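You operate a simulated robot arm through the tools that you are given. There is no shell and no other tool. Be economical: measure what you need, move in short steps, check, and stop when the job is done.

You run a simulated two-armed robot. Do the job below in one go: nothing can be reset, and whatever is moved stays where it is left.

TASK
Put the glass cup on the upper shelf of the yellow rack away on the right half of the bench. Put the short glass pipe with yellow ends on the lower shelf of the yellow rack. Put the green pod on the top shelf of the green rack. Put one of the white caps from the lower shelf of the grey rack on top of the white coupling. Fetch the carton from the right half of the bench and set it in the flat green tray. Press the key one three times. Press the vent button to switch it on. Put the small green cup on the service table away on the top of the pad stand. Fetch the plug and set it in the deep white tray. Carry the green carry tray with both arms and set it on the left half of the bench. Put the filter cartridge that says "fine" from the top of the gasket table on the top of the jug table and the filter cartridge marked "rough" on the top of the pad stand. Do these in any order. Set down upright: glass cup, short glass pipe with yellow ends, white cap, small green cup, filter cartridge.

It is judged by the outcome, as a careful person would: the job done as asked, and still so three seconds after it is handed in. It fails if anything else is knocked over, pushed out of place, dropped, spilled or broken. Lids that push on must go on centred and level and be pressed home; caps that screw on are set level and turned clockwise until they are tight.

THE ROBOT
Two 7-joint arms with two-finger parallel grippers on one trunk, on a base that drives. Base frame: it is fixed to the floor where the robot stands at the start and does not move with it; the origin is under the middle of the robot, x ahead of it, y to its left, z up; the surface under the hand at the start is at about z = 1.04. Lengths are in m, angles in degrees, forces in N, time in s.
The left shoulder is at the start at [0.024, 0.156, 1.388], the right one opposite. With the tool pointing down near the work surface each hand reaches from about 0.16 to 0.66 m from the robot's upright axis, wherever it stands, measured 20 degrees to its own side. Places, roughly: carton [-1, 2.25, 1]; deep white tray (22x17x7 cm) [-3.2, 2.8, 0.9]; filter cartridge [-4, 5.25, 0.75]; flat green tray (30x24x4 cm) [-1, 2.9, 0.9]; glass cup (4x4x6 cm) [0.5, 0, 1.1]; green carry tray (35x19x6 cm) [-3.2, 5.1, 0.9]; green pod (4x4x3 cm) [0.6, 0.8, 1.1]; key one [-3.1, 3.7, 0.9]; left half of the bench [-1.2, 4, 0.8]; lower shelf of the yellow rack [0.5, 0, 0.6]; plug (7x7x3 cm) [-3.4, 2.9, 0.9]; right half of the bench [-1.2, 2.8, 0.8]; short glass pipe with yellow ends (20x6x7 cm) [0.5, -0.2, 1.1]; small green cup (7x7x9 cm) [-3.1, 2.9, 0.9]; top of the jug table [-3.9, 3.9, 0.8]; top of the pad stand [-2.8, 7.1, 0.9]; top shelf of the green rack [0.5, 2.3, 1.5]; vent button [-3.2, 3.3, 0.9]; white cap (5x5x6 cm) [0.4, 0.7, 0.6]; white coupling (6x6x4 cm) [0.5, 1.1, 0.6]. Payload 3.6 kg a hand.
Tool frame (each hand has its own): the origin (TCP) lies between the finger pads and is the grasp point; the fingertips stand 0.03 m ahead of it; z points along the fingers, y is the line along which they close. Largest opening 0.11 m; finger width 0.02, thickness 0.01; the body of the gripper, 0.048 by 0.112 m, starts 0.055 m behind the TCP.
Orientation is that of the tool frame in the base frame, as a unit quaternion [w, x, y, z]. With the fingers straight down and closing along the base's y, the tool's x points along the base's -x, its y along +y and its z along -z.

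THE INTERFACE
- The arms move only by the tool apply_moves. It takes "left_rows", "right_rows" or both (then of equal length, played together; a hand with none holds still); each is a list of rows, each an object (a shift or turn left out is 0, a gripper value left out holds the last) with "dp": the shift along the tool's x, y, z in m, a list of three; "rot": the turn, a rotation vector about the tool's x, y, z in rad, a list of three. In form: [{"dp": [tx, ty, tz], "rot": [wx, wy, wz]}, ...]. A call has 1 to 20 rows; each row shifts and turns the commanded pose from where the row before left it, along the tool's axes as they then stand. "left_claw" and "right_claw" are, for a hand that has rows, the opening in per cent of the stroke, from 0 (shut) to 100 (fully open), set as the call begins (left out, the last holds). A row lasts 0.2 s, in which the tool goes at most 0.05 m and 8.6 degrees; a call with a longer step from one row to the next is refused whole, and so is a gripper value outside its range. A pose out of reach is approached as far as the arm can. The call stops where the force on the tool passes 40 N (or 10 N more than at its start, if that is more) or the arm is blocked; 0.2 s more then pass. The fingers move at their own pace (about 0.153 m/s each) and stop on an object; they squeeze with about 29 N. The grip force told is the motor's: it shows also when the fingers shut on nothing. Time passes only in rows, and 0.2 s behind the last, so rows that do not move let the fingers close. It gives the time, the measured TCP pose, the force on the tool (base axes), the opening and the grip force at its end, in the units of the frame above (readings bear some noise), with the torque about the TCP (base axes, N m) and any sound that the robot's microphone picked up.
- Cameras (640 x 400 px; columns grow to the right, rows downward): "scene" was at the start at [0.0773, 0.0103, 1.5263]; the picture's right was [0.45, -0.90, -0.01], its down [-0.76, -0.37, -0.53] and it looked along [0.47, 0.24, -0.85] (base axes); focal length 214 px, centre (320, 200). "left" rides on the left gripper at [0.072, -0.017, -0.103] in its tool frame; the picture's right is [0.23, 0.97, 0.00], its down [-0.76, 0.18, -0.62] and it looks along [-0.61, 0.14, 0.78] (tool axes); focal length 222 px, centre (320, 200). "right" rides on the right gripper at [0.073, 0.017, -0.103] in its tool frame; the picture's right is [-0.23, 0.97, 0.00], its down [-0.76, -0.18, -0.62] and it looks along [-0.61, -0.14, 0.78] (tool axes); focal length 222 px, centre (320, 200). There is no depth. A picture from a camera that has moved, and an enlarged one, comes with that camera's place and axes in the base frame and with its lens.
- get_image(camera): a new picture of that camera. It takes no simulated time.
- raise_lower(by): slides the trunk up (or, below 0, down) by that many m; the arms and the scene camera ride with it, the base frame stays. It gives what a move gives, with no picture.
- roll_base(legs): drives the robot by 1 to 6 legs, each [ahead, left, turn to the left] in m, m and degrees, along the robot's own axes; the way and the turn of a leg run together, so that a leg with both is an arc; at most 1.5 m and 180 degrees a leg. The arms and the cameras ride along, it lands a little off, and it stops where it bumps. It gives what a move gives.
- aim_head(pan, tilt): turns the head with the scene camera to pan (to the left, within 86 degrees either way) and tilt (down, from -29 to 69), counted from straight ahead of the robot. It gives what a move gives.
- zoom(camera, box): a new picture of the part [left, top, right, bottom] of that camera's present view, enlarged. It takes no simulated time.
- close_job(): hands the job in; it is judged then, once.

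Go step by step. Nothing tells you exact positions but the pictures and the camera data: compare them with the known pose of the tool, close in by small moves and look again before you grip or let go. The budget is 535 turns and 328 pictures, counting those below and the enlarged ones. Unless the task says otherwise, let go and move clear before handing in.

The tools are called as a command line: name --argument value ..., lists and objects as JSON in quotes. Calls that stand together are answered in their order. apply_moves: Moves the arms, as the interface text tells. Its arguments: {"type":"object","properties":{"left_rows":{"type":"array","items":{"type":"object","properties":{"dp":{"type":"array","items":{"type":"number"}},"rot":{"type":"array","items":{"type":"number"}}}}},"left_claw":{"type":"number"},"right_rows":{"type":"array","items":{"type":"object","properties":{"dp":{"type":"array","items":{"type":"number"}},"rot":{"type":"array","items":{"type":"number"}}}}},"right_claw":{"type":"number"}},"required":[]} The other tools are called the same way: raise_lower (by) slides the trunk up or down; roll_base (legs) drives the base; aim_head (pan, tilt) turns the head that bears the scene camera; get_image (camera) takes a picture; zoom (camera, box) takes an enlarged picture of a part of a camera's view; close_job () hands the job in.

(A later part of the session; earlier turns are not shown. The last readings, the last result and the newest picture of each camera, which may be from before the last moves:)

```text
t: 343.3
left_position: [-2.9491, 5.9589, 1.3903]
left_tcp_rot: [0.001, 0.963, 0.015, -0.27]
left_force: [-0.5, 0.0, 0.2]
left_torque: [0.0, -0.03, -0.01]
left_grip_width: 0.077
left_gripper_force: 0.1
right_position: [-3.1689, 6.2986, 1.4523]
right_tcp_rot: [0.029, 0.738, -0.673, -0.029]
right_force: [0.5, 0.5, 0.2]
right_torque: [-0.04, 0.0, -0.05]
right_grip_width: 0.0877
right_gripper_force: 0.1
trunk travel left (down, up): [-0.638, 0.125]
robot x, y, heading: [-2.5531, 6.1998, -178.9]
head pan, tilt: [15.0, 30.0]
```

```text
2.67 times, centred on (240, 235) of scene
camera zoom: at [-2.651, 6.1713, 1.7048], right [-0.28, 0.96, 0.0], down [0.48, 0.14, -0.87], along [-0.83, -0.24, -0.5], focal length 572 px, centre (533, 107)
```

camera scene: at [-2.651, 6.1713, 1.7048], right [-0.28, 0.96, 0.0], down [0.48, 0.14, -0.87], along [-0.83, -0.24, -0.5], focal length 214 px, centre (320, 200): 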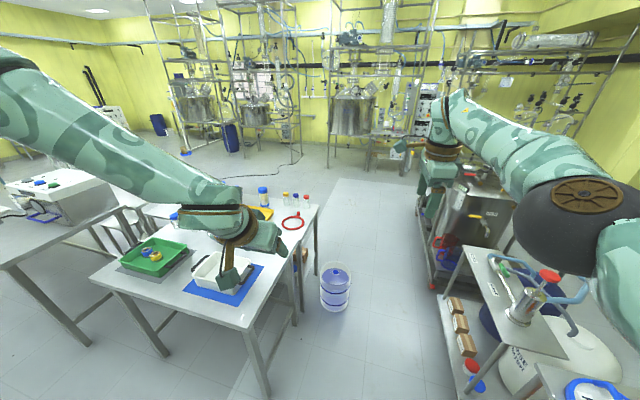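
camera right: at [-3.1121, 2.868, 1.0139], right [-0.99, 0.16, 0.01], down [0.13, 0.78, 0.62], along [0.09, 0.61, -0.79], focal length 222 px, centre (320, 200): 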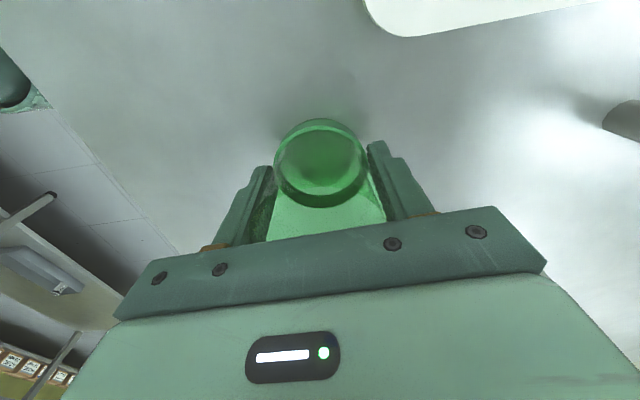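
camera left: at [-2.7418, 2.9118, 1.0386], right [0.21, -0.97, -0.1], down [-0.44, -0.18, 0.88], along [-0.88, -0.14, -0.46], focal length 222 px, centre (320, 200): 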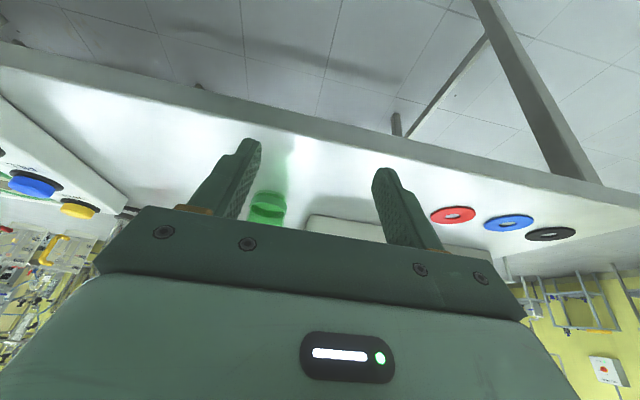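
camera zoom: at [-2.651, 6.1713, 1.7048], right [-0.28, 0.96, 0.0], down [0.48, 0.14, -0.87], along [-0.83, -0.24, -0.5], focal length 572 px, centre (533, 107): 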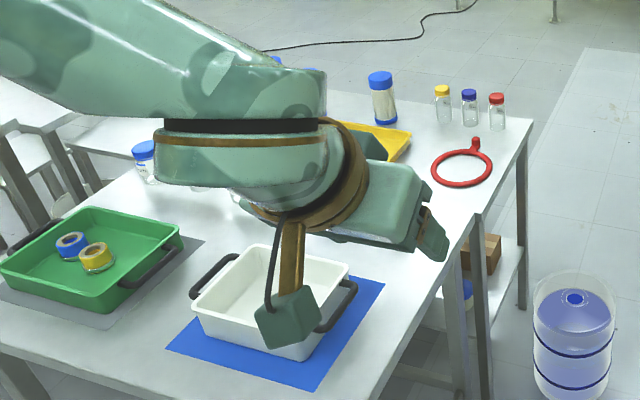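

Cartridges stand on the gasket table around [-4.03, 5.25], best reached from its west side. I drive west through the gap north of the tables.

roll_base --legs '[[0, -0.12, -1], [1.0, 0, 0]]'

aim_head --pan 20 --tilt 35

get_image --camera "scene"

```text
t: 349.4
left_position: [-3.9717, 6.1022, 1.3911]
left_tcp_rot: [-0.003, 0.963, -0.002, -0.271]
left_force: [-0.2, 0.1, 0.4]
left_torque: [0.0, -0.01, 0.0]
left_grip_width: 0.0771
left_gripper_force: 0.1
right_position: [-4.1773, 6.4484, 1.4522]
right_tcp_rot: [0.029, 0.727, -0.686, -0.029]
right_force: [0.5, 0.1, 0.3]
right_torque: [-0.02, 0.0, 0.02]
right_grip_width: 0.0881
right_gripper_force: 0.1
trunk travel left (down, up): [-0.638, 0.125]
robot x, y, heading: [-3.5699, 6.3278, 179.2]
head pan, tilt: [15.0, 30.0]
```

```text
t: 350.0
left_position: [-3.971, 6.1019, 1.3905]
left_tcp_rot: [-0.004, 0.963, -0.003, -0.271]
left_force: [-0.3, -0.3, 0.2]
left_torque: [0.01, 0.02, -0.05]
left_grip_width: 0.0771
left_gripper_force: 0.0
right_position: [-4.179, 6.4486, 1.4524]
right_tcp_rot: [0.029, 0.726, -0.687, -0.029]
right_force: [-0.1, -0.2, 0.0]
right_torque: [0.01, 0.0, 0.01]
right_grip_width: 0.0879
right_gripper_force: 0.1
trunk travel left (down, up): [-0.638, 0.125]
robot x, y, heading: [-3.5649, 6.3253, 178.9]
head pan, tilt: [20.0, 35.0]
```

```text
184 pictures are left
camera scene: at [-3.6611, 6.2966, 1.6971], right [-0.33, 0.95, 0.0], down [0.54, 0.19, -0.82], along [-0.77, -0.27, -0.57], focal length 214 px, centre (320, 200)
```

scene: 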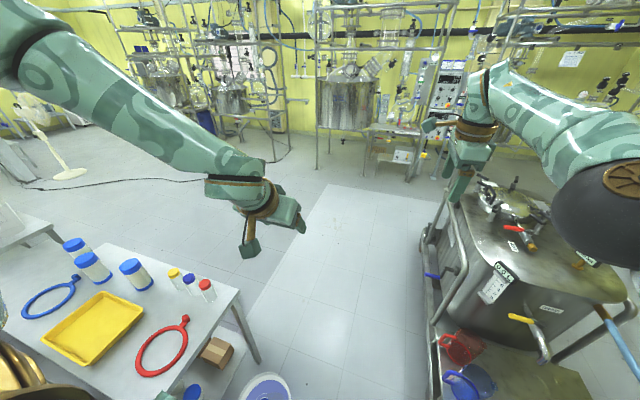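

roll_base --legs '[[1.2, 0, 0], [0, 0.95, 0], [0, 0, 180]]'

aim_head --pan 0 --tilt 40

get_image --camera "scene"

```text
t: 351.9
left_position: [-4.0913, 6.1043, 1.4007]
left_tcp_rot: [-0.004, 0.96, -0.002, -0.281]
left_force: [1.6, 0.3, 0.0]
left_torque: [-0.01, 0.07, 0.06]
left_grip_width: 0.0772
left_gripper_force: 0.0
right_position: [-4.3102, 6.4453, 1.4673]
right_tcp_rot: [0.036, 0.727, -0.684, -0.037]
right_force: [2.5, 0.6, 0.6]
right_torque: [-0.04, 0.13, 0.04]
right_grip_width: 0.088
right_gripper_force: 0.1
trunk travel left (down, up): [-0.638, 0.125]
robot x, y, heading: [-3.7132, 6.3272, 179.3]
head pan, tilt: [20.0, 35.0]
stopped in leg 1: the robot was blocked; the commanded pose is now the measured one
```

```text
t: 352.8
left_position: [-4.1146, 6.1055, 1.3924]
left_tcp_rot: [-0.003, 0.962, -0.002, -0.274]
left_force: [-0.5, -0.8, -0.5]
left_torque: [0.0, -0.03, 0.01]
left_grip_width: 0.0771
left_gripper_force: 0.1
right_position: [-4.3313, 6.4485, 1.4561]
right_tcp_rot: [0.03, 0.727, -0.685, -0.031]
right_force: [0.0, 0.5, 0.0]
right_torque: [0.02, 0.0, 0.0]
right_grip_width: 0.088
right_gripper_force: 0.1
trunk travel left (down, up): [-0.638, 0.125]
robot x, y, heading: [-3.7178, 6.3305, 179.4]
head pan, tilt: [0.0, 40.0]
```

```text
183 pictures are left
camera scene: at [-3.8175, 6.3309, 1.6892], right [0.01, 1.0, 0.0], down [0.65, -0.01, -0.76], along [-0.76, 0.01, -0.65], focal length 214 px, centre (320, 200)
```

scene: 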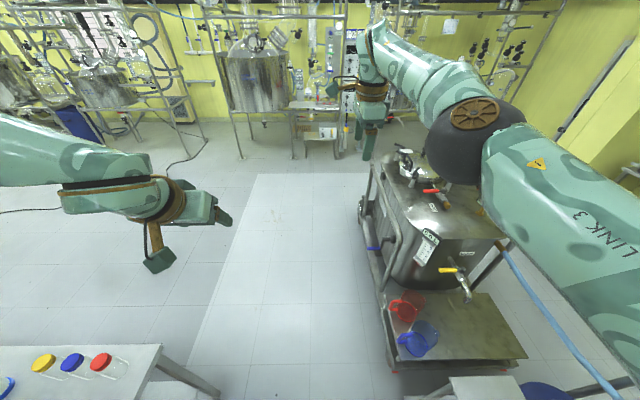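

The base bumped something, perhaps the bucket on the floor at the left. I look down left.

aim_head --pan 60 --tilt 60

get_image --camera "scene"

```text
t: 354.1
left_position: [-4.1105, 6.1057, 1.3934]
left_tcp_rot: [-0.004, 0.961, -0.002, -0.275]
left_force: [1.1, 0.0, 0.5]
left_torque: [-0.05, -0.02, 0.02]
left_grip_width: 0.077
left_gripper_force: 0.1
right_position: [-4.3282, 6.4478, 1.4595]
right_tcp_rot: [0.031, 0.727, -0.685, -0.032]
right_force: [-0.2, -0.5, 0.3]
right_torque: [0.0, 0.0, 0.02]
right_grip_width: 0.088
right_gripper_force: 0.0
trunk travel left (down, up): [-0.638, 0.125]
robot x, y, heading: [-3.7145, 6.3299, 179.4]
head pan, tilt: [60.0, 60.0]
```

```text
182 pictures are left
camera scene: at [-3.7619, 6.2722, 1.6628], right [-0.86, 0.51, 0.0], down [0.44, 0.74, -0.5], along [-0.26, -0.43, -0.87], focal length 214 px, centre (320, 200)
```

scene: 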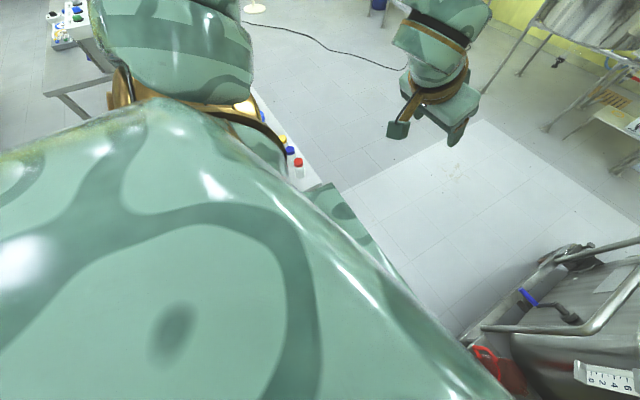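

I back off and look at the bucket.

roll_base --legs '[[-0.45, 0, 0]]'

aim_head --pan 20 --tilt 50

get_image --camera "scene"

```text
t: 356.8
left_position: [-3.6509, 6.096, 1.3946]
left_tcp_rot: [-0.001, 0.962, 0.006, -0.273]
left_force: [0.2, -0.3, -0.2]
left_torque: [-0.02, 0.02, -0.01]
left_grip_width: 0.0769
left_gripper_force: 0.0
right_position: [-3.8751, 6.4373, 1.4584]
right_tcp_rot: [0.031, 0.732, -0.679, -0.032]
right_force: [0.2, -0.8, -0.3]
right_torque: [-0.01, 0.02, 0.0]
right_grip_width: 0.0881
right_gripper_force: 0.2
trunk travel left (down, up): [-0.638, 0.125]
robot x, y, heading: [-3.2572, 6.329, -180.1]
head pan, tilt: [60.0, 60.0]
```

```text
t: 357.9
left_position: [-3.6516, 6.0963, 1.3946]
left_tcp_rot: [-0.002, 0.961, 0.005, -0.275]
left_force: [0.2, 0.6, -0.8]
left_torque: [0.01, 0.0, -0.04]
left_grip_width: 0.0771
left_gripper_force: 0.0
right_position: [-3.874, 6.4355, 1.4583]
right_tcp_rot: [0.032, 0.732, -0.68, -0.032]
right_force: [0.6, -0.5, 0.3]
right_torque: [-0.03, -0.02, 0.01]
right_grip_width: 0.0882
right_gripper_force: 0.1
trunk travel left (down, up): [-0.638, 0.125]
robot x, y, heading: [-3.2577, 6.3259, -179.8]
head pan, tilt: [20.0, 50.0]
```

```text
181 pictures are left
camera scene: at [-3.3444, 6.2998, 1.6754], right [-0.34, 0.94, 0.0], down [0.72, 0.26, -0.64], along [-0.6, -0.22, -0.77], focal length 214 px, centre (320, 200)
```

scene: 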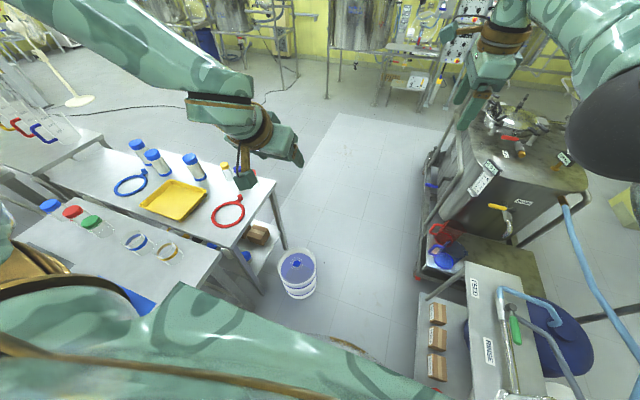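

The carboy looks where it was (blocked lightly by my base). I pass a bit further north (y ≈ 6.44).

roll_base --legs '[[0, -0.12, 0], [0.75, 0, 0]]'

```text
t: 362.8
left_position: [-4.4024, 6.2252, 1.3946]
left_tcp_rot: [-0.003, 0.961, 0.0, -0.275]
left_force: [-0.2, 0.6, -0.3]
left_torque: [0.01, 0.02, -0.01]
left_grip_width: 0.0772
left_gripper_force: 0.1
right_position: [-4.6205, 6.5657, 1.4592]
right_tcp_rot: [0.031, 0.728, -0.684, -0.032]
right_force: [-1.3, -0.1, -0.4]
right_torque: [0.01, 0.03, -0.02]
right_grip_width: 0.0878
right_gripper_force: 0.1
trunk travel left (down, up): [-0.638, 0.125]
robot x, y, heading: [-4.0083, 6.4505, 179.2]
head pan, tilt: [20.0, 50.0]
```

roll_base --legs '[[0.75, 0, 0], [0, 1.1, 0], [0, 0, -180]]'

aim_head --pan 0 --tilt 40

get_image --camera "scene"

```text
t: 379.4
left_position: [-4.3653, 5.5576, 1.3943]
left_tcp_rot: [0.275, 0.002, 0.961, -0.004]
left_force: [-0.2, 0.0, 0.0]
left_torque: [-0.01, 0.0, 0.01]
left_grip_width: 0.0769
left_gripper_force: 0.1
right_position: [-4.1493, 5.2133, 1.4592]
right_tcp_rot: [0.031, 0.685, 0.727, 0.031]
right_force: [0.4, 0.0, 0.7]
right_torque: [-0.02, 0.04, -0.03]
right_grip_width: 0.088
right_gripper_force: 0.1
trunk travel left (down, up): [-0.638, 0.125]
robot x, y, heading: [-4.7635, 5.3343, -1.1]
head pan, tilt: [20.0, 50.0]
```

```text
t: 380.3
left_position: [-4.3674, 5.5563, 1.3944]
left_tcp_rot: [0.274, 0.003, 0.962, -0.003]
left_force: [-0.3, 0.3, -0.3]
left_torque: [-0.02, -0.02, 0.04]
left_grip_width: 0.0771
left_gripper_force: 0.0
right_position: [-4.1492, 5.2143, 1.4606]
right_tcp_rot: [0.031, 0.685, 0.727, 0.031]
right_force: [0.2, 0.1, -0.4]
right_torque: [0.01, 0.02, 0.02]
right_grip_width: 0.088
right_gripper_force: 0.1
trunk travel left (down, up): [-0.638, 0.125]
robot x, y, heading: [-4.7629, 5.333, -0.9]
head pan, tilt: [0.0, 40.0]
```

```text
180 pictures are left
camera scene: at [-4.6629, 5.3302, 1.6895], right [-0.01, -1.0, 0.0], down [-0.64, 0.01, -0.77], along [0.77, -0.01, -0.64], focal length 214 px, centre (320, 200)
```

scene: 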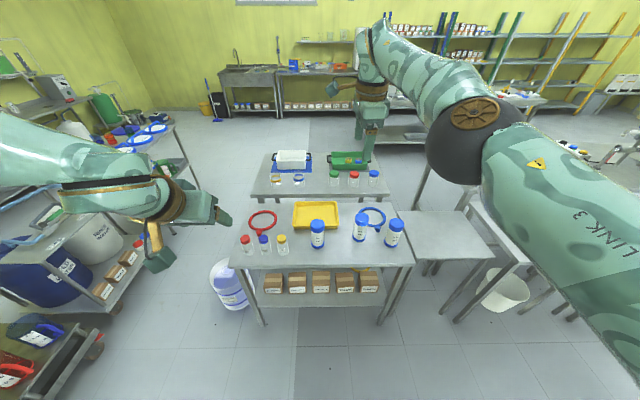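

zoom --camera "scene" --box '[230, 190, 430, 300]'

```text
3.20 times, centred on (330, 245) of scene
camera zoom: at [-4.6629, 5.3302, 1.6895], right [-0.01, -1.0, 0.0], down [-0.64, 0.01, -0.77], along [0.77, -0.01, -0.64], focal length 686 px, centre (288, 56)
```

zoom: 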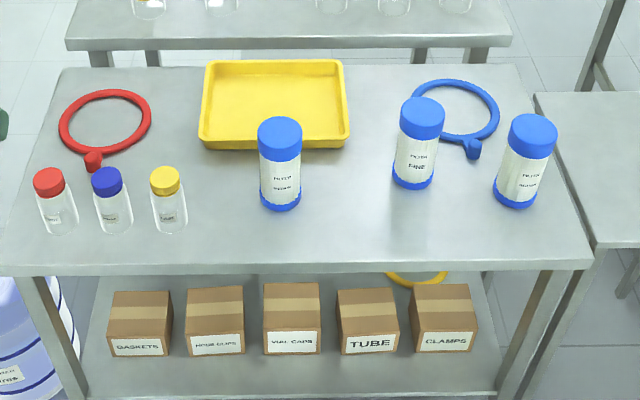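

raise_lower --by -0.4

aim_head --pan -12 --tilt 35

get_image --camera "scene"

```text
t: 384.1
left_position: [-4.3396, 5.5558, 0.9523]
left_tcp_rot: [0.214, 0.002, 0.977, -0.002]
left_force: [-0.1, -0.3, 0.4]
left_torque: [0.0, -0.04, 0.0]
left_grip_width: 0.077
left_gripper_force: 0.1
right_position: [-4.1027, 5.2138, 0.9426]
right_tcp_rot: [-0.041, 0.685, 0.726, -0.037]
right_force: [0.6, -1.0, 0.5]
right_torque: [0.02, -0.01, 0.0]
right_grip_width: 0.0882
right_gripper_force: 0.1
trunk travel left (down, up): [-0.238, 0.525]
robot x, y, heading: [-4.763, 5.3312, -0.9]
head pan, tilt: [0.0, 40.0]
```

```text
t: 384.8
left_position: [-4.341, 5.5556, 0.9511]
left_tcp_rot: [0.213, 0.002, 0.977, -0.002]
left_force: [0.9, -0.3, -0.2]
left_torque: [0.03, 0.0, 0.0]
left_grip_width: 0.0772
left_gripper_force: 0.1
right_position: [-4.1026, 5.2142, 0.9411]
right_tcp_rot: [-0.042, 0.685, 0.726, -0.037]
right_force: [0.6, -0.6, -0.2]
right_torque: [0.02, -0.01, 0.03]
right_grip_width: 0.0878
right_gripper_force: 0.1
trunk travel left (down, up): [-0.238, 0.525]
robot x, y, heading: [-4.7603, 5.3326, -0.9]
head pan, tilt: [-12.0, 35.0]
```

```text
178 pictures are left
camera scene: at [-4.5669, 5.3104, 1.2927], right [-0.22, -0.97, 0.0], down [-0.56, 0.13, -0.82], along [0.8, -0.18, -0.57], focal length 214 px, centre (320, 200)
```

scene: 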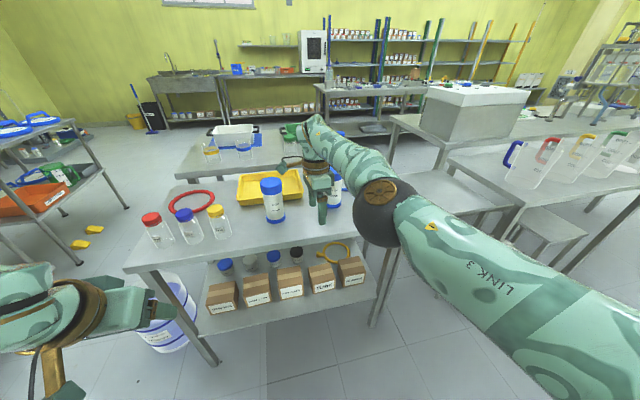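

zoom --camera "scene" --box '[240, 160, 360, 235]'

```text
5.33 times, centred on (300, 198) of scene
camera zoom: at [-4.5669, 5.3104, 1.2927], right [-0.22, -0.97, 0.0], down [-0.56, 0.13, -0.82], along [0.8, -0.18, -0.57], focal length 1144 px, centre (427, 213)
```

zoom: 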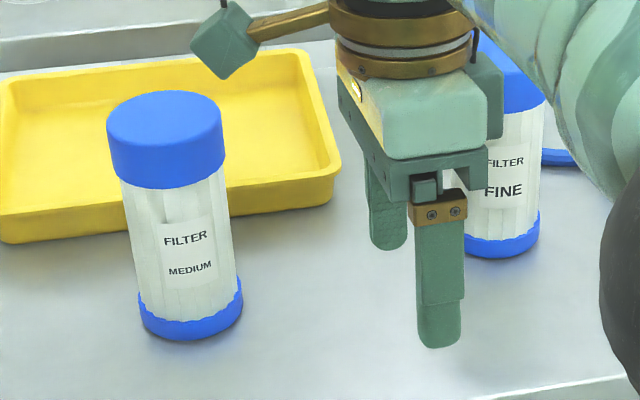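

Left is MEDIUM, middle FINE, so ROUGH should be the right one; tops are at about z 0.95. I raise the right hand well above, straighten it, and shift right to see them.

apply_moves --right_rows '[{"dp": [0, 0, -0.04], "rot": [0.056, -0.056, 0]}, {"dp": [0, 0, -0.04], "rot": [0.055, -0.055, 0]}, {"dp": [0, 0, -0.04]}, {"dp": [0, 0, -0.04]}, {}]' --right_claw 100

roll_base --legs '[[0, -0.22, 0.9]]'

get_image --camera "scene"

get_image --camera "right"

```text
t: 386.0
left_position: [-4.3396, 5.5555, 0.951]
left_tcp_rot: [0.214, 0.002, 0.977, -0.002]
left_force: [0.2, 0.0, 0.4]
left_torque: [0.01, 0.04, -0.02]
left_grip_width: 0.077
left_gripper_force: 0.0
right_position: [-4.1474, 5.2574, 1.0494]
right_tcp_rot: [-0.04, 0.678, 0.725, -0.112]
right_force: [0.4, 0.1, 1.0]
right_torque: [0.0, 0.04, 0.0]
right_grip_width: 0.11
right_gripper_force: 0.1
right hand out of reach, approached as far as the arm can: row 1, 2, 3, 4
trunk travel left (down, up): [-0.238, 0.525]
robot x, y, heading: [-4.7628, 5.3294, -0.9]
head pan, tilt: [-12.0, 35.0]
```

```text
t: 387.7
left_position: [-4.3463, 5.3376, 0.9523]
left_tcp_rot: [0.214, -0.004, 0.977, -0.001]
left_force: [-0.4, 0.0, 0.3]
left_torque: [0.02, -0.01, 0.03]
left_grip_width: 0.0771
left_gripper_force: 0.1
right_position: [-4.148, 5.0418, 1.0496]
right_tcp_rot: [-0.038, 0.673, 0.73, -0.113]
right_force: [1.4, -1.0, 0.2]
right_torque: [0.02, -0.02, -0.01]
right_grip_width: 0.1101
right_gripper_force: 0.0
trunk travel left (down, up): [-0.238, 0.525]
robot x, y, heading: [-4.7583, 5.1087, 0.0]
head pan, tilt: [-12.0, 35.0]
```

```text
176 pictures are left
camera scene: at [-4.5683, 5.0885, 1.2928], right [-0.21, -0.98, 0.0], down [-0.56, 0.12, -0.82], along [0.8, -0.17, -0.57], focal length 214 px, centre (320, 200)
```

scene: 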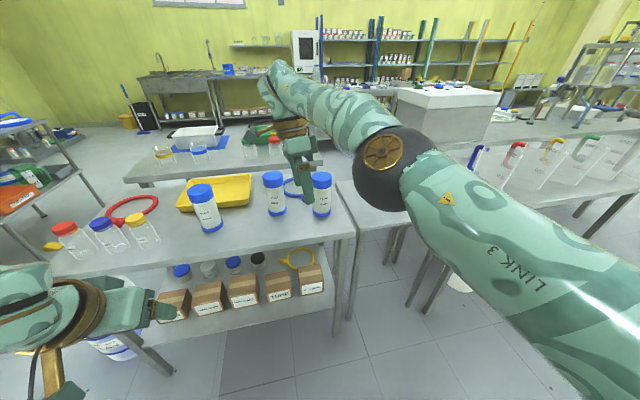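

```text
175 pictures are left
camera right: at [-4.1183, 5.1282, 1.139], right [0.97, -0.16, -0.19], down [0.03, -0.7, 0.72], along [-0.24, -0.7, -0.67], focal length 222 px, centre (320, 200)
```

right: 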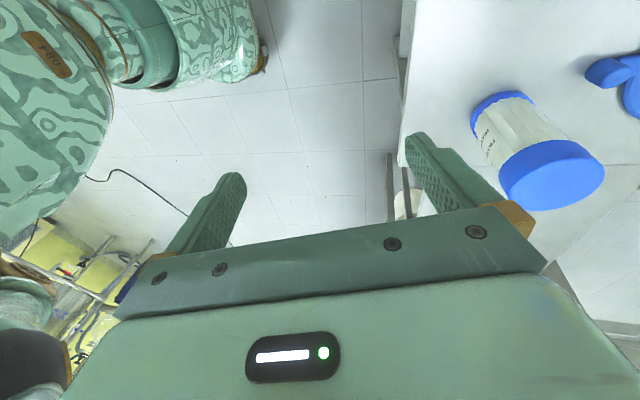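

apply_moves --right_rows '[{"rot": [-0.109, 0.0485, 0]}, {"rot": [-0.109, 0.0485, 0]}, {}]'

zoom --camera "scene" --box '[170, 160, 350, 250]'

```text
t: 388.5
left_position: [-4.3448, 5.3394, 0.9509]
left_tcp_rot: [0.214, -0.005, 0.977, 0.0]
left_force: [0.5, 0.2, 0.2]
left_torque: [0.0, 0.0, -0.01]
left_grip_width: 0.0768
left_gripper_force: 0.1
right_position: [-4.1504, 5.0427, 1.0496]
right_tcp_rot: [0.001, 0.678, 0.735, 0.0]
right_force: [-0.2, 0.0, 0.3]
right_torque: [0.0, 0.02, 0.02]
right_grip_width: 0.11
right_gripper_force: 0.0
trunk travel left (down, up): [-0.238, 0.525]
robot x, y, heading: [-4.761, 5.1097, 0.1]
head pan, tilt: [-12.0, 35.0]
```

```text
3.56 times, centred on (260, 205) of scene
camera zoom: at [-4.5683, 5.0898, 1.2927], right [-0.21, -0.98, 0.0], down [-0.56, 0.12, -0.82], along [0.8, -0.17, -0.57], focal length 763 px, centre (533, 182)
```

zoom: 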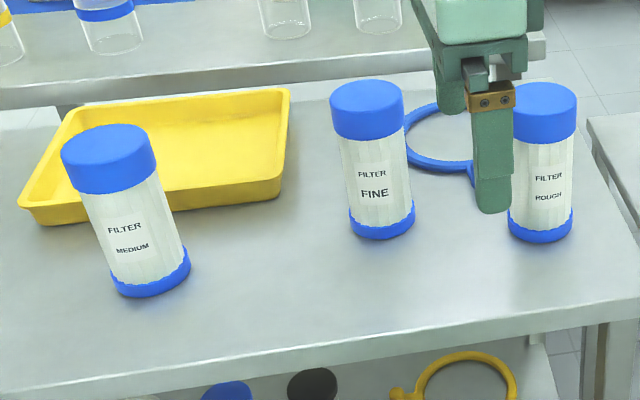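

ROUGH confirmed at about [-3.95, 4.95]. I roll closer to bring the right hand above it.

roll_base --legs '[[0.2, -0.09, 0]]'

get_image --camera "right"

get_image --camera "scene"

```text
t: 390.2
left_position: [-4.1428, 5.2471, 0.9515]
left_tcp_rot: [0.214, -0.007, 0.977, 0.0]
left_force: [0.8, -0.1, 0.3]
left_torque: [-0.03, 0.0, 0.0]
left_grip_width: 0.077
left_gripper_force: 0.0
right_position: [-3.945, 4.952, 1.05]
right_tcp_rot: [0.0, 0.677, 0.736, 0.0]
right_force: [0.0, 0.1, -0.1]
right_torque: [0.02, 0.01, 0.01]
right_grip_width: 0.1099
right_gripper_force: 0.1
trunk travel left (down, up): [-0.238, 0.525]
robot x, y, heading: [-4.5613, 5.0152, -0.3]
head pan, tilt: [-12.0, 35.0]
```

```text
173 pictures are left
camera right: at [-3.9356, 5.0264, 1.152], right [0.99, -0.14, 0.0], down [-0.11, -0.77, 0.62], along [-0.09, -0.62, -0.78], focal length 222 px, centre (320, 200)
```

right: 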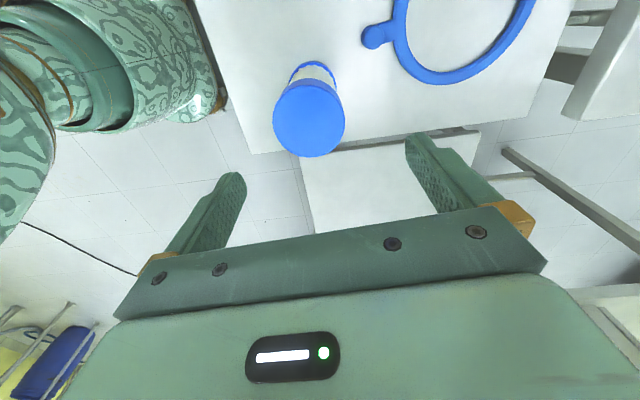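

```text
172 pictures are left
camera scene: at [-4.3645, 4.9968, 1.2926], right [-0.21, -0.98, 0.0], down [-0.56, 0.12, -0.82], along [0.8, -0.17, -0.57], focal length 214 px, centre (320, 200)
```

scene: 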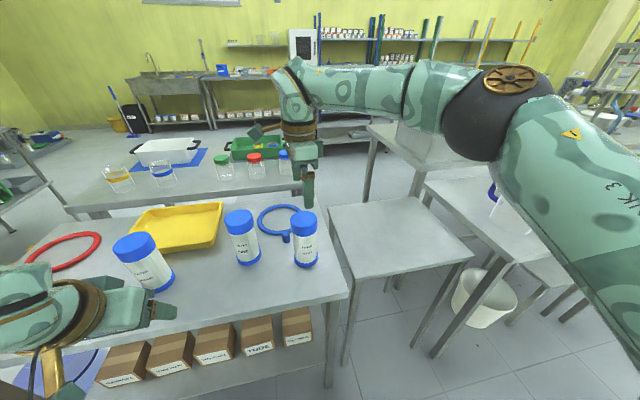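

Aligned: cartridge ROUGH top centre ≈ [-3.955, 4.96, 0.95]. I adjust, descend and grip.

apply_moves --right_rows '[{"dp": [0.0103, -0.0092, 0.02]}, {"dp": [0, 0, 0.03]}, {}]'

get_image --camera "right"

```text
t: 391.0
left_position: [-4.1434, 5.2484, 0.9509]
left_tcp_rot: [0.216, -0.006, 0.976, 0.0]
left_force: [0.5, 0.6, 0.3]
left_torque: [0.01, 0.02, 0.01]
left_grip_width: 0.077
left_gripper_force: 0.0
right_position: [-3.9556, 4.9603, 0.9999]
right_tcp_rot: [0.0, 0.677, 0.736, 0.0]
right_force: [0.2, -0.3, 0.4]
right_torque: [0.0, 0.0, 0.0]
right_grip_width: 0.1103
right_gripper_force: 0.0
trunk travel left (down, up): [-0.238, 0.525]
robot x, y, heading: [-4.5599, 5.0172, 0.3]
head pan, tilt: [-12.0, 35.0]
```

```text
171 pictures are left
camera right: at [-3.9466, 5.036, 1.1028], right [0.99, -0.15, 0.0], down [-0.11, -0.77, 0.62], along [-0.09, -0.62, -0.78], focal length 222 px, centre (320, 200)
```

right: 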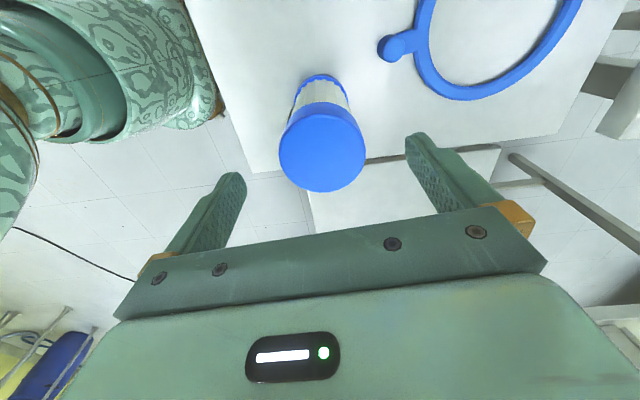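

apply_moves --right_rows '[{"dp": [0.002, 0, 0.025]}, {"dp": [0, 0, 0.025]}, {"dp": [0, 0, 0.025]}, {"dp": [0, 0, 0.013]}, {}]'

apply_moves --right_rows '[{}, {}, {}]' --right_claw 0

get_image --camera "right"

```text
t: 392.2
left_position: [-4.144, 5.2479, 0.9519]
left_tcp_rot: [0.214, -0.007, 0.977, 0.0]
left_force: [0.0, -0.8, 0.5]
left_torque: [-0.04, -0.01, 0.0]
left_grip_width: 0.0772
left_gripper_force: 0.2
right_position: [-3.9575, 4.9624, 0.9122]
right_tcp_rot: [-0.001, 0.677, 0.736, 0.0]
right_force: [0.8, 0.8, -0.5]
right_torque: [-0.04, -0.02, 0.0]
right_grip_width: 0.1101
right_gripper_force: 0.1
trunk travel left (down, up): [-0.238, 0.525]
robot x, y, heading: [-4.5593, 5.0124, 0.5]
head pan, tilt: [-12.0, 35.0]
```

```text
t: 393.0
left_position: [-4.1425, 5.2472, 0.9518]
left_tcp_rot: [0.214, -0.007, 0.977, 0.0]
left_force: [0.4, -0.2, -0.2]
left_torque: [0.01, 0.0, -0.01]
left_grip_width: 0.0767
left_gripper_force: 0.1
right_position: [-3.9566, 4.962, 0.9121]
right_tcp_rot: [0.0, 0.677, 0.736, 0.001]
right_force: [0.9, 1.1, -0.2]
right_torque: [0.01, -0.03, 0.01]
right_grip_width: 0.0672
right_gripper_force: 28.7
trunk travel left (down, up): [-0.238, 0.525]
robot x, y, heading: [-4.5579, 5.02, 0.1]
head pan, tilt: [-12.0, 35.0]
```

```text
170 pictures are left
camera right: at [-3.9472, 5.0383, 1.0148], right [0.99, -0.14, 0.0], down [-0.11, -0.77, 0.62], along [-0.09, -0.62, -0.78], focal length 222 px, centre (320, 200)
```

right: 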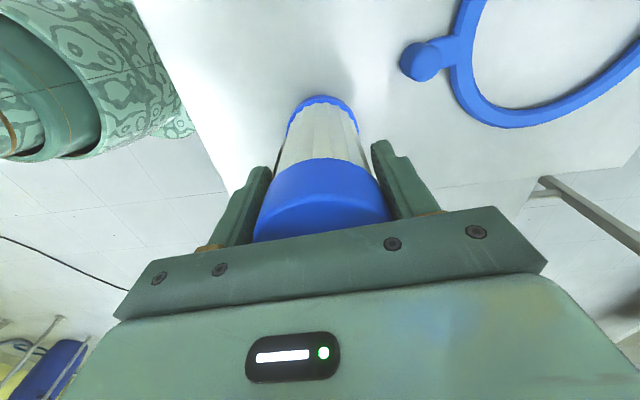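

ROUGH gripped. I lift it, raise the left hand, and bring the left hand to the FINE cartridge at about [-3.90, 5.115].

apply_moves --right_rows '[{"dp": [0, 0, -0.03]}, {"dp": [0, 0, -0.04]}, {"dp": [0, 0, -0.04]}, {"dp": [0, 0, -0.04]}, {"dp": [0, 0, -0.04]}]' --left_rows '[{"dp": [-0.01, 0, -0.025]}, {"dp": [-0.01, 0, -0.025]}, {"dp": [-0.01, 0, -0.025]}, {"dp": [-0.01, 0, -0.025]}, {"dp": [-0.01, 0, -0.025]}]' --left_claw 100

roll_base --legs '[[0.05, -0.1, 0]]'

get_image --camera "left"

get_image --camera "scene"

```text
t: 394.2
left_position: [-4.1534, 5.2492, 1.0878]
left_tcp_rot: [0.215, -0.006, 0.977, -0.001]
left_force: [0.4, -0.1, 0.0]
left_torque: [0.01, -0.01, 0.0]
left_grip_width: 0.1103
left_gripper_force: 0.1
right_position: [-3.9586, 4.9652, 1.1046]
right_tcp_rot: [0.0, 0.677, 0.736, 0.0]
right_force: [-0.5, -0.3, -1.8]
right_torque: [0.0, 0.0, -0.02]
right_grip_width: 0.0673
right_gripper_force: 28.9
trunk travel left (down, up): [-0.238, 0.525]
robot x, y, heading: [-4.5623, 5.0134, -0.1]
head pan, tilt: [-12.0, 35.0]
```

```text
t: 395.4
left_position: [-4.1018, 5.1522, 1.0866]
left_tcp_rot: [0.214, -0.007, 0.977, 0.0]
left_force: [-0.3, 0.2, 0.1]
left_torque: [0.0, -0.01, -0.01]
left_grip_width: 0.11
left_gripper_force: 0.1
right_position: [-3.9056, 4.8662, 1.103]
right_tcp_rot: [0.0, 0.676, 0.737, 0.0]
right_force: [0.6, 0.1, -1.8]
right_torque: [0.04, 0.03, 0.0]
right_grip_width: 0.0673
right_gripper_force: 28.8
trunk travel left (down, up): [-0.238, 0.525]
robot x, y, heading: [-4.5105, 4.919, 0.1]
head pan, tilt: [-12.0, 35.0]
```

```text
169 pictures are left
camera left: at [-4.2111, 5.1336, 1.1522], right [-0.22, 0.97, -0.1], down [0.43, 0.19, 0.88], along [0.88, 0.15, -0.46], focal length 222 px, centre (320, 200)
```

left: 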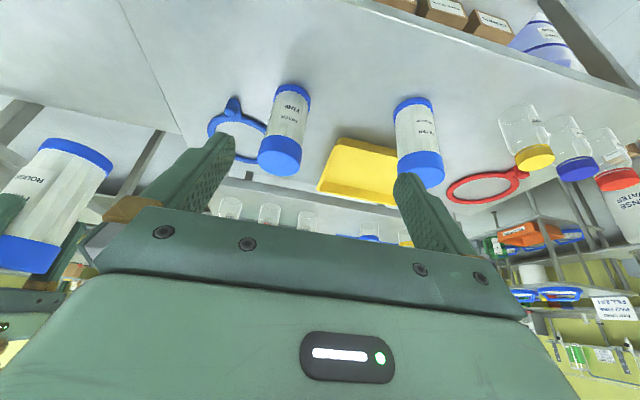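

```text
168 pictures are left
camera scene: at [-4.3138, 4.8988, 1.2926], right [-0.2, -0.98, 0.0], down [-0.56, 0.12, -0.82], along [0.8, -0.17, -0.57], focal length 214 px, centre (320, 200)
```

scene: 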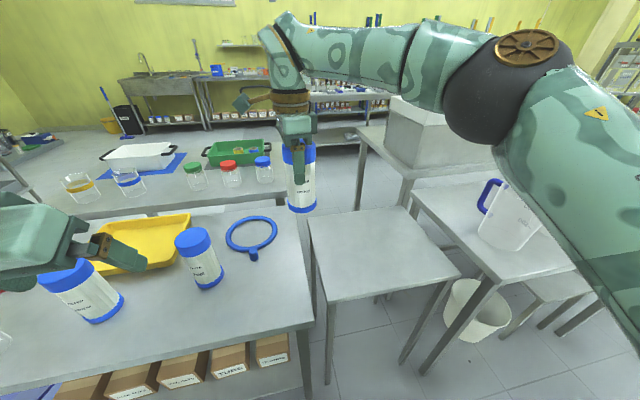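

FINE is at about [-3.922, 5.111]. I move the left hand above it.

roll_base --legs '[[0.1, 0, 0]]'

apply_moves --left_rows '[{"dp": [-0.0242, -0.0137, 0.0111]}, {"dp": [-0.0242, -0.0137, 0.0111]}, {"dp": [-0.0242, -0.0137, 0.0111]}, {}]'

get_image --camera "left"

```text
t: 396.6
left_position: [-4.0029, 5.1534, 1.0864]
left_tcp_rot: [0.214, -0.007, 0.977, -0.001]
left_force: [0.1, 0.9, 0.0]
left_torque: [0.0, 0.0, -0.01]
left_grip_width: 0.1102
left_gripper_force: 0.1
right_position: [-3.8048, 4.87, 1.1029]
right_tcp_rot: [0.0, 0.677, 0.736, -0.001]
right_force: [-0.4, 0.4, -2.0]
right_torque: [-0.01, 0.03, -0.01]
right_grip_width: 0.0673
right_gripper_force: 29.1
trunk travel left (down, up): [-0.238, 0.525]
robot x, y, heading: [-4.4122, 4.9217, 0.4]
head pan, tilt: [-12.0, 35.0]
```

```text
t: 397.6
left_position: [-3.9207, 5.1125, 1.0879]
left_tcp_rot: [0.215, -0.008, 0.977, -0.001]
left_force: [-0.3, -0.1, 0.3]
left_torque: [0.01, -0.03, 0.01]
left_grip_width: 0.1101
left_gripper_force: 0.1
right_position: [-3.8062, 4.8701, 1.1044]
right_tcp_rot: [0.0, 0.676, 0.737, 0.0]
right_force: [-0.1, 0.8, -1.3]
right_torque: [0.02, -0.02, 0.01]
right_grip_width: 0.0672
right_gripper_force: 29.1
trunk travel left (down, up): [-0.238, 0.525]
robot x, y, heading: [-4.4104, 4.9173, 0.3]
head pan, tilt: [-12.0, 35.0]
```

```text
167 pictures are left
camera left: at [-4.0307, 5.0946, 1.1532], right [-0.22, 0.97, -0.1], down [0.43, 0.19, 0.88], along [0.88, 0.15, -0.46], focal length 222 px, centre (320, 200)
```

left: 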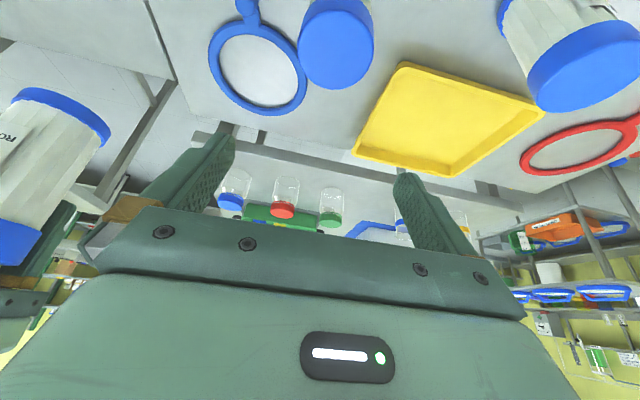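

apply_moves --left_rows '[{"dp": [0.0165, -0.002, 0.0245]}, {"dp": [0.0122, 0, 0.0265]}, {"dp": [0.0122, 0, 0.0265]}, {"dp": [0.0122, 0, 0.0265]}, {"dp": [0.0122, 0, 0.0265]}, {}]'

get_image --camera "left"

get_image --camera "scene"

```text
t: 399.0
left_position: [-3.9278, 5.1118, 0.9412]
left_tcp_rot: [0.214, -0.007, 0.977, -0.001]
left_force: [0.5, 0.2, 0.3]
left_torque: [0.02, 0.0, -0.01]
left_grip_width: 0.1098
left_gripper_force: 0.1
right_position: [-3.8064, 4.8686, 1.1026]
right_tcp_rot: [0.0, 0.676, 0.737, 0.0]
right_force: [-0.2, 0.4, -1.1]
right_torque: [0.03, 0.03, 0.0]
right_grip_width: 0.0672
right_gripper_force: 29.6
trunk travel left (down, up): [-0.238, 0.525]
robot x, y, heading: [-4.4078, 4.9183, 0.2]
head pan, tilt: [-12.0, 35.0]
```

```text
166 pictures are left
camera left: at [-4.0369, 5.093, 1.0059], right [-0.22, 0.97, -0.1], down [0.43, 0.19, 0.88], along [0.88, 0.15, -0.46], focal length 222 px, centre (320, 200)
```

left: 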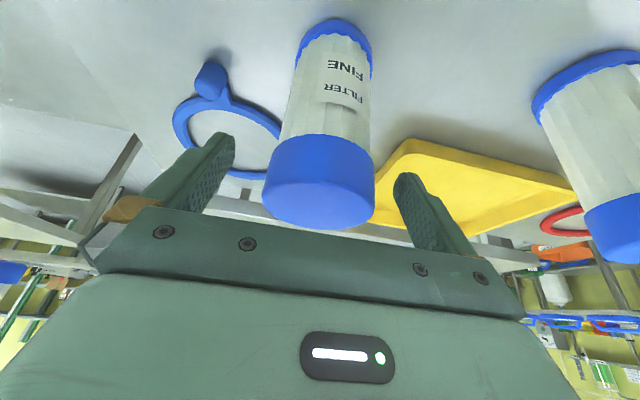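

```text
165 pictures are left
camera scene: at [-4.2148, 4.9005, 1.2928], right [-0.2, -0.98, 0.0], down [-0.56, 0.12, -0.82], along [0.8, -0.17, -0.57], focal length 214 px, centre (320, 200)
```

scene: 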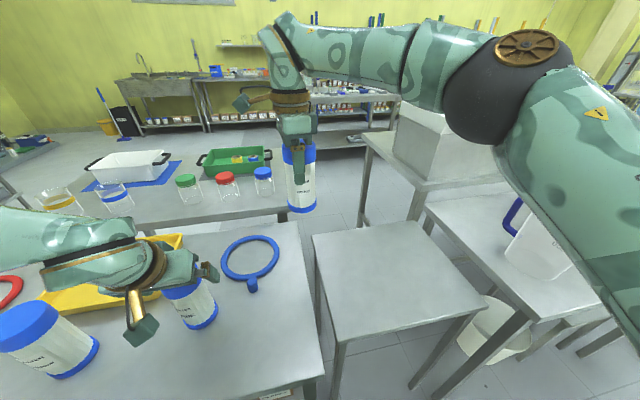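

apply_moves --left_rows '[{"dp": [0.0046, 0, 0.01]}, {"dp": [0.0046, 0, 0.01]}, {}]'

apply_moves --left_rows '[{}, {}, {}]' --left_claw 0

apply_moves --left_rows '[{"dp": [-0.0125, 0, -0.0272]}, {"dp": [-0.0125, 0, -0.0272]}, {"dp": [-0.0125, 0, -0.0272]}, {"dp": [-0.0125, 0, -0.0272]}, {"dp": [-0.0125, 0, -0.0272]}, {}]'

get_image --camera "left"

```text
t: 399.8
left_position: [-3.9281, 5.1128, 0.9208]
left_tcp_rot: [0.214, -0.007, 0.977, -0.001]
left_force: [-0.2, 0.0, -0.3]
left_torque: [0.0, 0.01, -0.01]
left_grip_width: 0.1103
left_gripper_force: 0.2
right_position: [-3.8063, 4.8688, 1.1037]
right_tcp_rot: [0.0, 0.676, 0.737, 0.0]
right_force: [-0.2, 0.5, -2.0]
right_torque: [0.03, 0.01, 0.0]
right_grip_width: 0.0671
right_gripper_force: 29.5
trunk travel left (down, up): [-0.238, 0.525]
robot x, y, heading: [-4.407, 4.9171, 0.3]
head pan, tilt: [-12.0, 35.0]
```

```text
t: 400.6
left_position: [-3.9281, 5.1112, 0.9216]
left_tcp_rot: [0.214, -0.007, 0.977, 0.0]
left_force: [-0.1, 0.0, 0.3]
left_torque: [-0.02, -0.02, 0.01]
left_grip_width: 0.0666
left_gripper_force: 28.7
right_position: [-3.8071, 4.8684, 1.1031]
right_tcp_rot: [0.0, 0.676, 0.737, 0.0]
right_force: [0.5, -0.1, -1.4]
right_torque: [0.02, 0.0, -0.05]
right_grip_width: 0.0671
right_gripper_force: 29.2
trunk travel left (down, up): [-0.238, 0.525]
robot x, y, heading: [-4.4096, 4.9203, 0.5]
head pan, tilt: [-12.0, 35.0]
```

```text
t: 402.0
left_position: [-3.925, 5.1115, 1.0713]
left_tcp_rot: [0.214, -0.007, 0.977, -0.001]
left_force: [0.3, -0.6, -1.8]
left_torque: [-0.04, 0.06, 0.01]
left_grip_width: 0.0669
left_gripper_force: 29.0
right_position: [-3.8052, 4.8699, 1.1035]
right_tcp_rot: [-0.001, 0.676, 0.737, 0.0]
right_force: [0.1, 0.3, -0.8]
right_torque: [0.03, -0.01, 0.0]
right_grip_width: 0.067
right_gripper_force: 29.2
trunk travel left (down, up): [-0.238, 0.525]
robot x, y, heading: [-4.41, 4.9197, 0.4]
head pan, tilt: [-12.0, 35.0]
```

```text
164 pictures are left
camera left: at [-4.0342, 5.0937, 1.1352], right [-0.22, 0.97, -0.1], down [0.43, 0.19, 0.88], along [0.88, 0.15, -0.46], focal length 222 px, centre (320, 200)
```

left: 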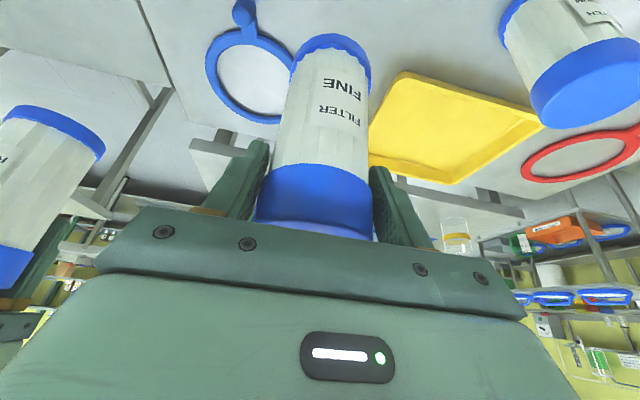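

Both cartridges held. I back off and go south to the jug table.

roll_base --legs '[[-0.3, 0, 0], [0, -1.15, 0]]'

aim_head --pan 5 --tilt 35

get_image --camera "scene"

```text
t: 409.4
left_position: [-4.2219, 3.958, 1.0708]
left_tcp_rot: [0.214, 0.003, 0.977, -0.003]
left_force: [0.2, 0.1, -1.6]
left_torque: [0.0, 0.01, -0.01]
left_grip_width: 0.0667
left_gripper_force: 29.4
right_position: [-4.1062, 3.7113, 1.1036]
right_tcp_rot: [-0.001, 0.684, 0.73, 0.0]
right_force: [0.4, 0.0, -1.7]
right_torque: [0.04, 0.0, -0.04]
right_grip_width: 0.0671
right_gripper_force: 28.5
trunk travel left (down, up): [-0.238, 0.525]
robot x, y, heading: [-4.7101, 3.7751, -0.9]
head pan, tilt: [-12.0, 35.0]
```

```text
t: 410.2
left_position: [-4.2226, 3.9574, 1.0707]
left_tcp_rot: [0.214, 0.002, 0.977, -0.003]
left_force: [0.2, -0.2, -1.2]
left_torque: [0.02, 0.02, -0.03]
left_grip_width: 0.0666
left_gripper_force: 28.2
right_position: [-4.1072, 3.713, 1.1041]
right_tcp_rot: [0.0, 0.684, 0.73, -0.001]
right_force: [0.4, -1.3, -1.4]
right_torque: [0.0, 0.0, -0.01]
right_grip_width: 0.0672
right_gripper_force: 28.8
trunk travel left (down, up): [-0.238, 0.525]
robot x, y, heading: [-4.7079, 3.7756, -0.8]
head pan, tilt: [5.0, 35.0]
```

```text
163 pictures are left
camera scene: at [-4.5125, 3.7783, 1.2927], right [0.07, -1.0, 0.0], down [-0.57, -0.04, -0.82], along [0.82, 0.06, -0.57], focal length 214 px, centre (320, 200)
```

scene: 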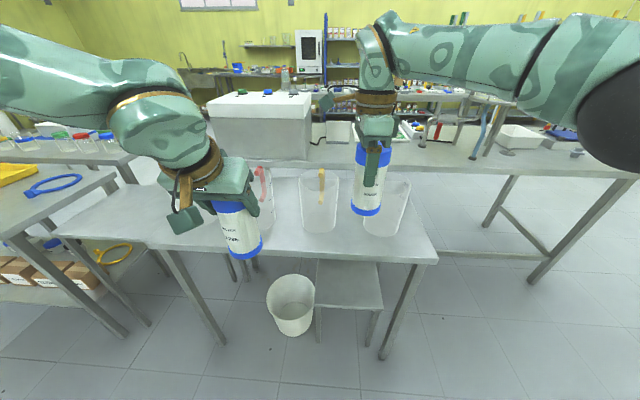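

zoom --camera "scene" --box '[40, 130, 440, 300]'

```text
1.60 times, centred on (240, 215) of scene
camera zoom: at [-4.5125, 3.7783, 1.2927], right [0.07, -1.0, 0.0], down [-0.57, -0.04, -0.82], along [0.82, 0.06, -0.57], focal length 343 px, centre (448, 176)
```

zoom: 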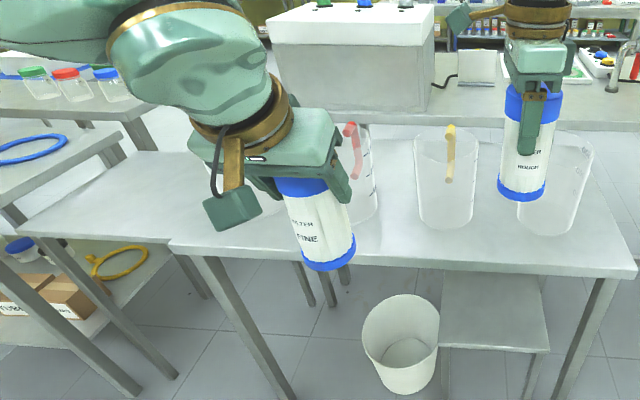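

The jug table has four jugs in a row (x ≈ -3.94); free space lies behind them (x ≈ -3.72). I raise the trunk so both cartridges clear the jugs, and roll in.

raise_lower --by 0.1

roll_base --legs '[[0.2, -0.03, 0.8]]'

aim_head --pan 10 --tilt 45

get_image --camera "scene"

```text
t: 411.5
left_position: [-4.2207, 3.9585, 1.1695]
left_tcp_rot: [0.214, 0.003, 0.977, -0.002]
left_force: [0.9, -0.1, -1.6]
left_torque: [0.0, 0.0, 0.02]
left_grip_width: 0.0668
left_gripper_force: 28.9
right_position: [-4.1066, 3.7125, 1.2025]
right_tcp_rot: [0.0, 0.683, 0.73, -0.001]
right_force: [0.8, -0.3, -1.7]
right_torque: [0.04, 0.03, -0.02]
right_grip_width: 0.0674
right_gripper_force: 29.0
trunk travel left (down, up): [-0.338, 0.425]
robot x, y, heading: [-4.709, 3.7756, -0.9]
head pan, tilt: [5.0, 35.0]
```

```text
t: 413.1
left_position: [-4.0231, 3.9329, 1.1703]
left_tcp_rot: [0.214, -0.005, 0.977, -0.002]
left_force: [0.8, -0.2, -2.1]
left_torque: [0.03, 0.05, -0.02]
left_grip_width: 0.0669
left_gripper_force: 28.7
right_position: [-3.9047, 3.69, 1.203]
right_tcp_rot: [0.0, 0.678, 0.735, 0.0]
right_force: [-0.3, -0.4, -1.7]
right_torque: [0.04, 0.0, 0.0]
right_grip_width: 0.0674
right_gripper_force: 29.1
trunk travel left (down, up): [-0.338, 0.425]
robot x, y, heading: [-4.5083, 3.741, -0.1]
head pan, tilt: [5.0, 35.0]
```

```text
t: 413.9
left_position: [-4.0228, 3.9337, 1.1699]
left_tcp_rot: [0.215, -0.005, 0.977, -0.002]
left_force: [-0.4, 0.2, -1.1]
left_torque: [0.01, 0.02, -0.02]
left_grip_width: 0.0669
left_gripper_force: 29.0
right_position: [-3.9052, 3.689, 1.2036]
right_tcp_rot: [0.0, 0.678, 0.735, 0.0]
right_force: [-0.4, -0.3, -1.4]
right_torque: [0.01, -0.01, -0.03]
right_grip_width: 0.0672
right_gripper_force: 28.8
trunk travel left (down, up): [-0.338, 0.425]
robot x, y, heading: [-4.5084, 3.7449, 0.0]
head pan, tilt: [10.0, 45.0]
```

```text
161 pictures are left
camera scene: at [-4.3623, 3.7557, 1.3804], right [0.17, -0.98, 0.0], down [-0.7, -0.12, -0.71], along [0.7, 0.12, -0.71], focal length 214 px, centre (320, 200)
```

scene: 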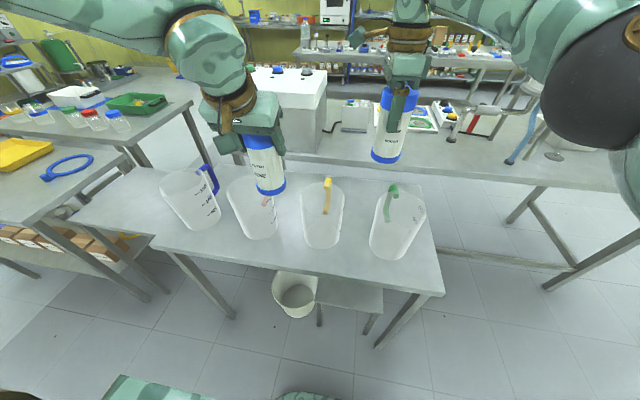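

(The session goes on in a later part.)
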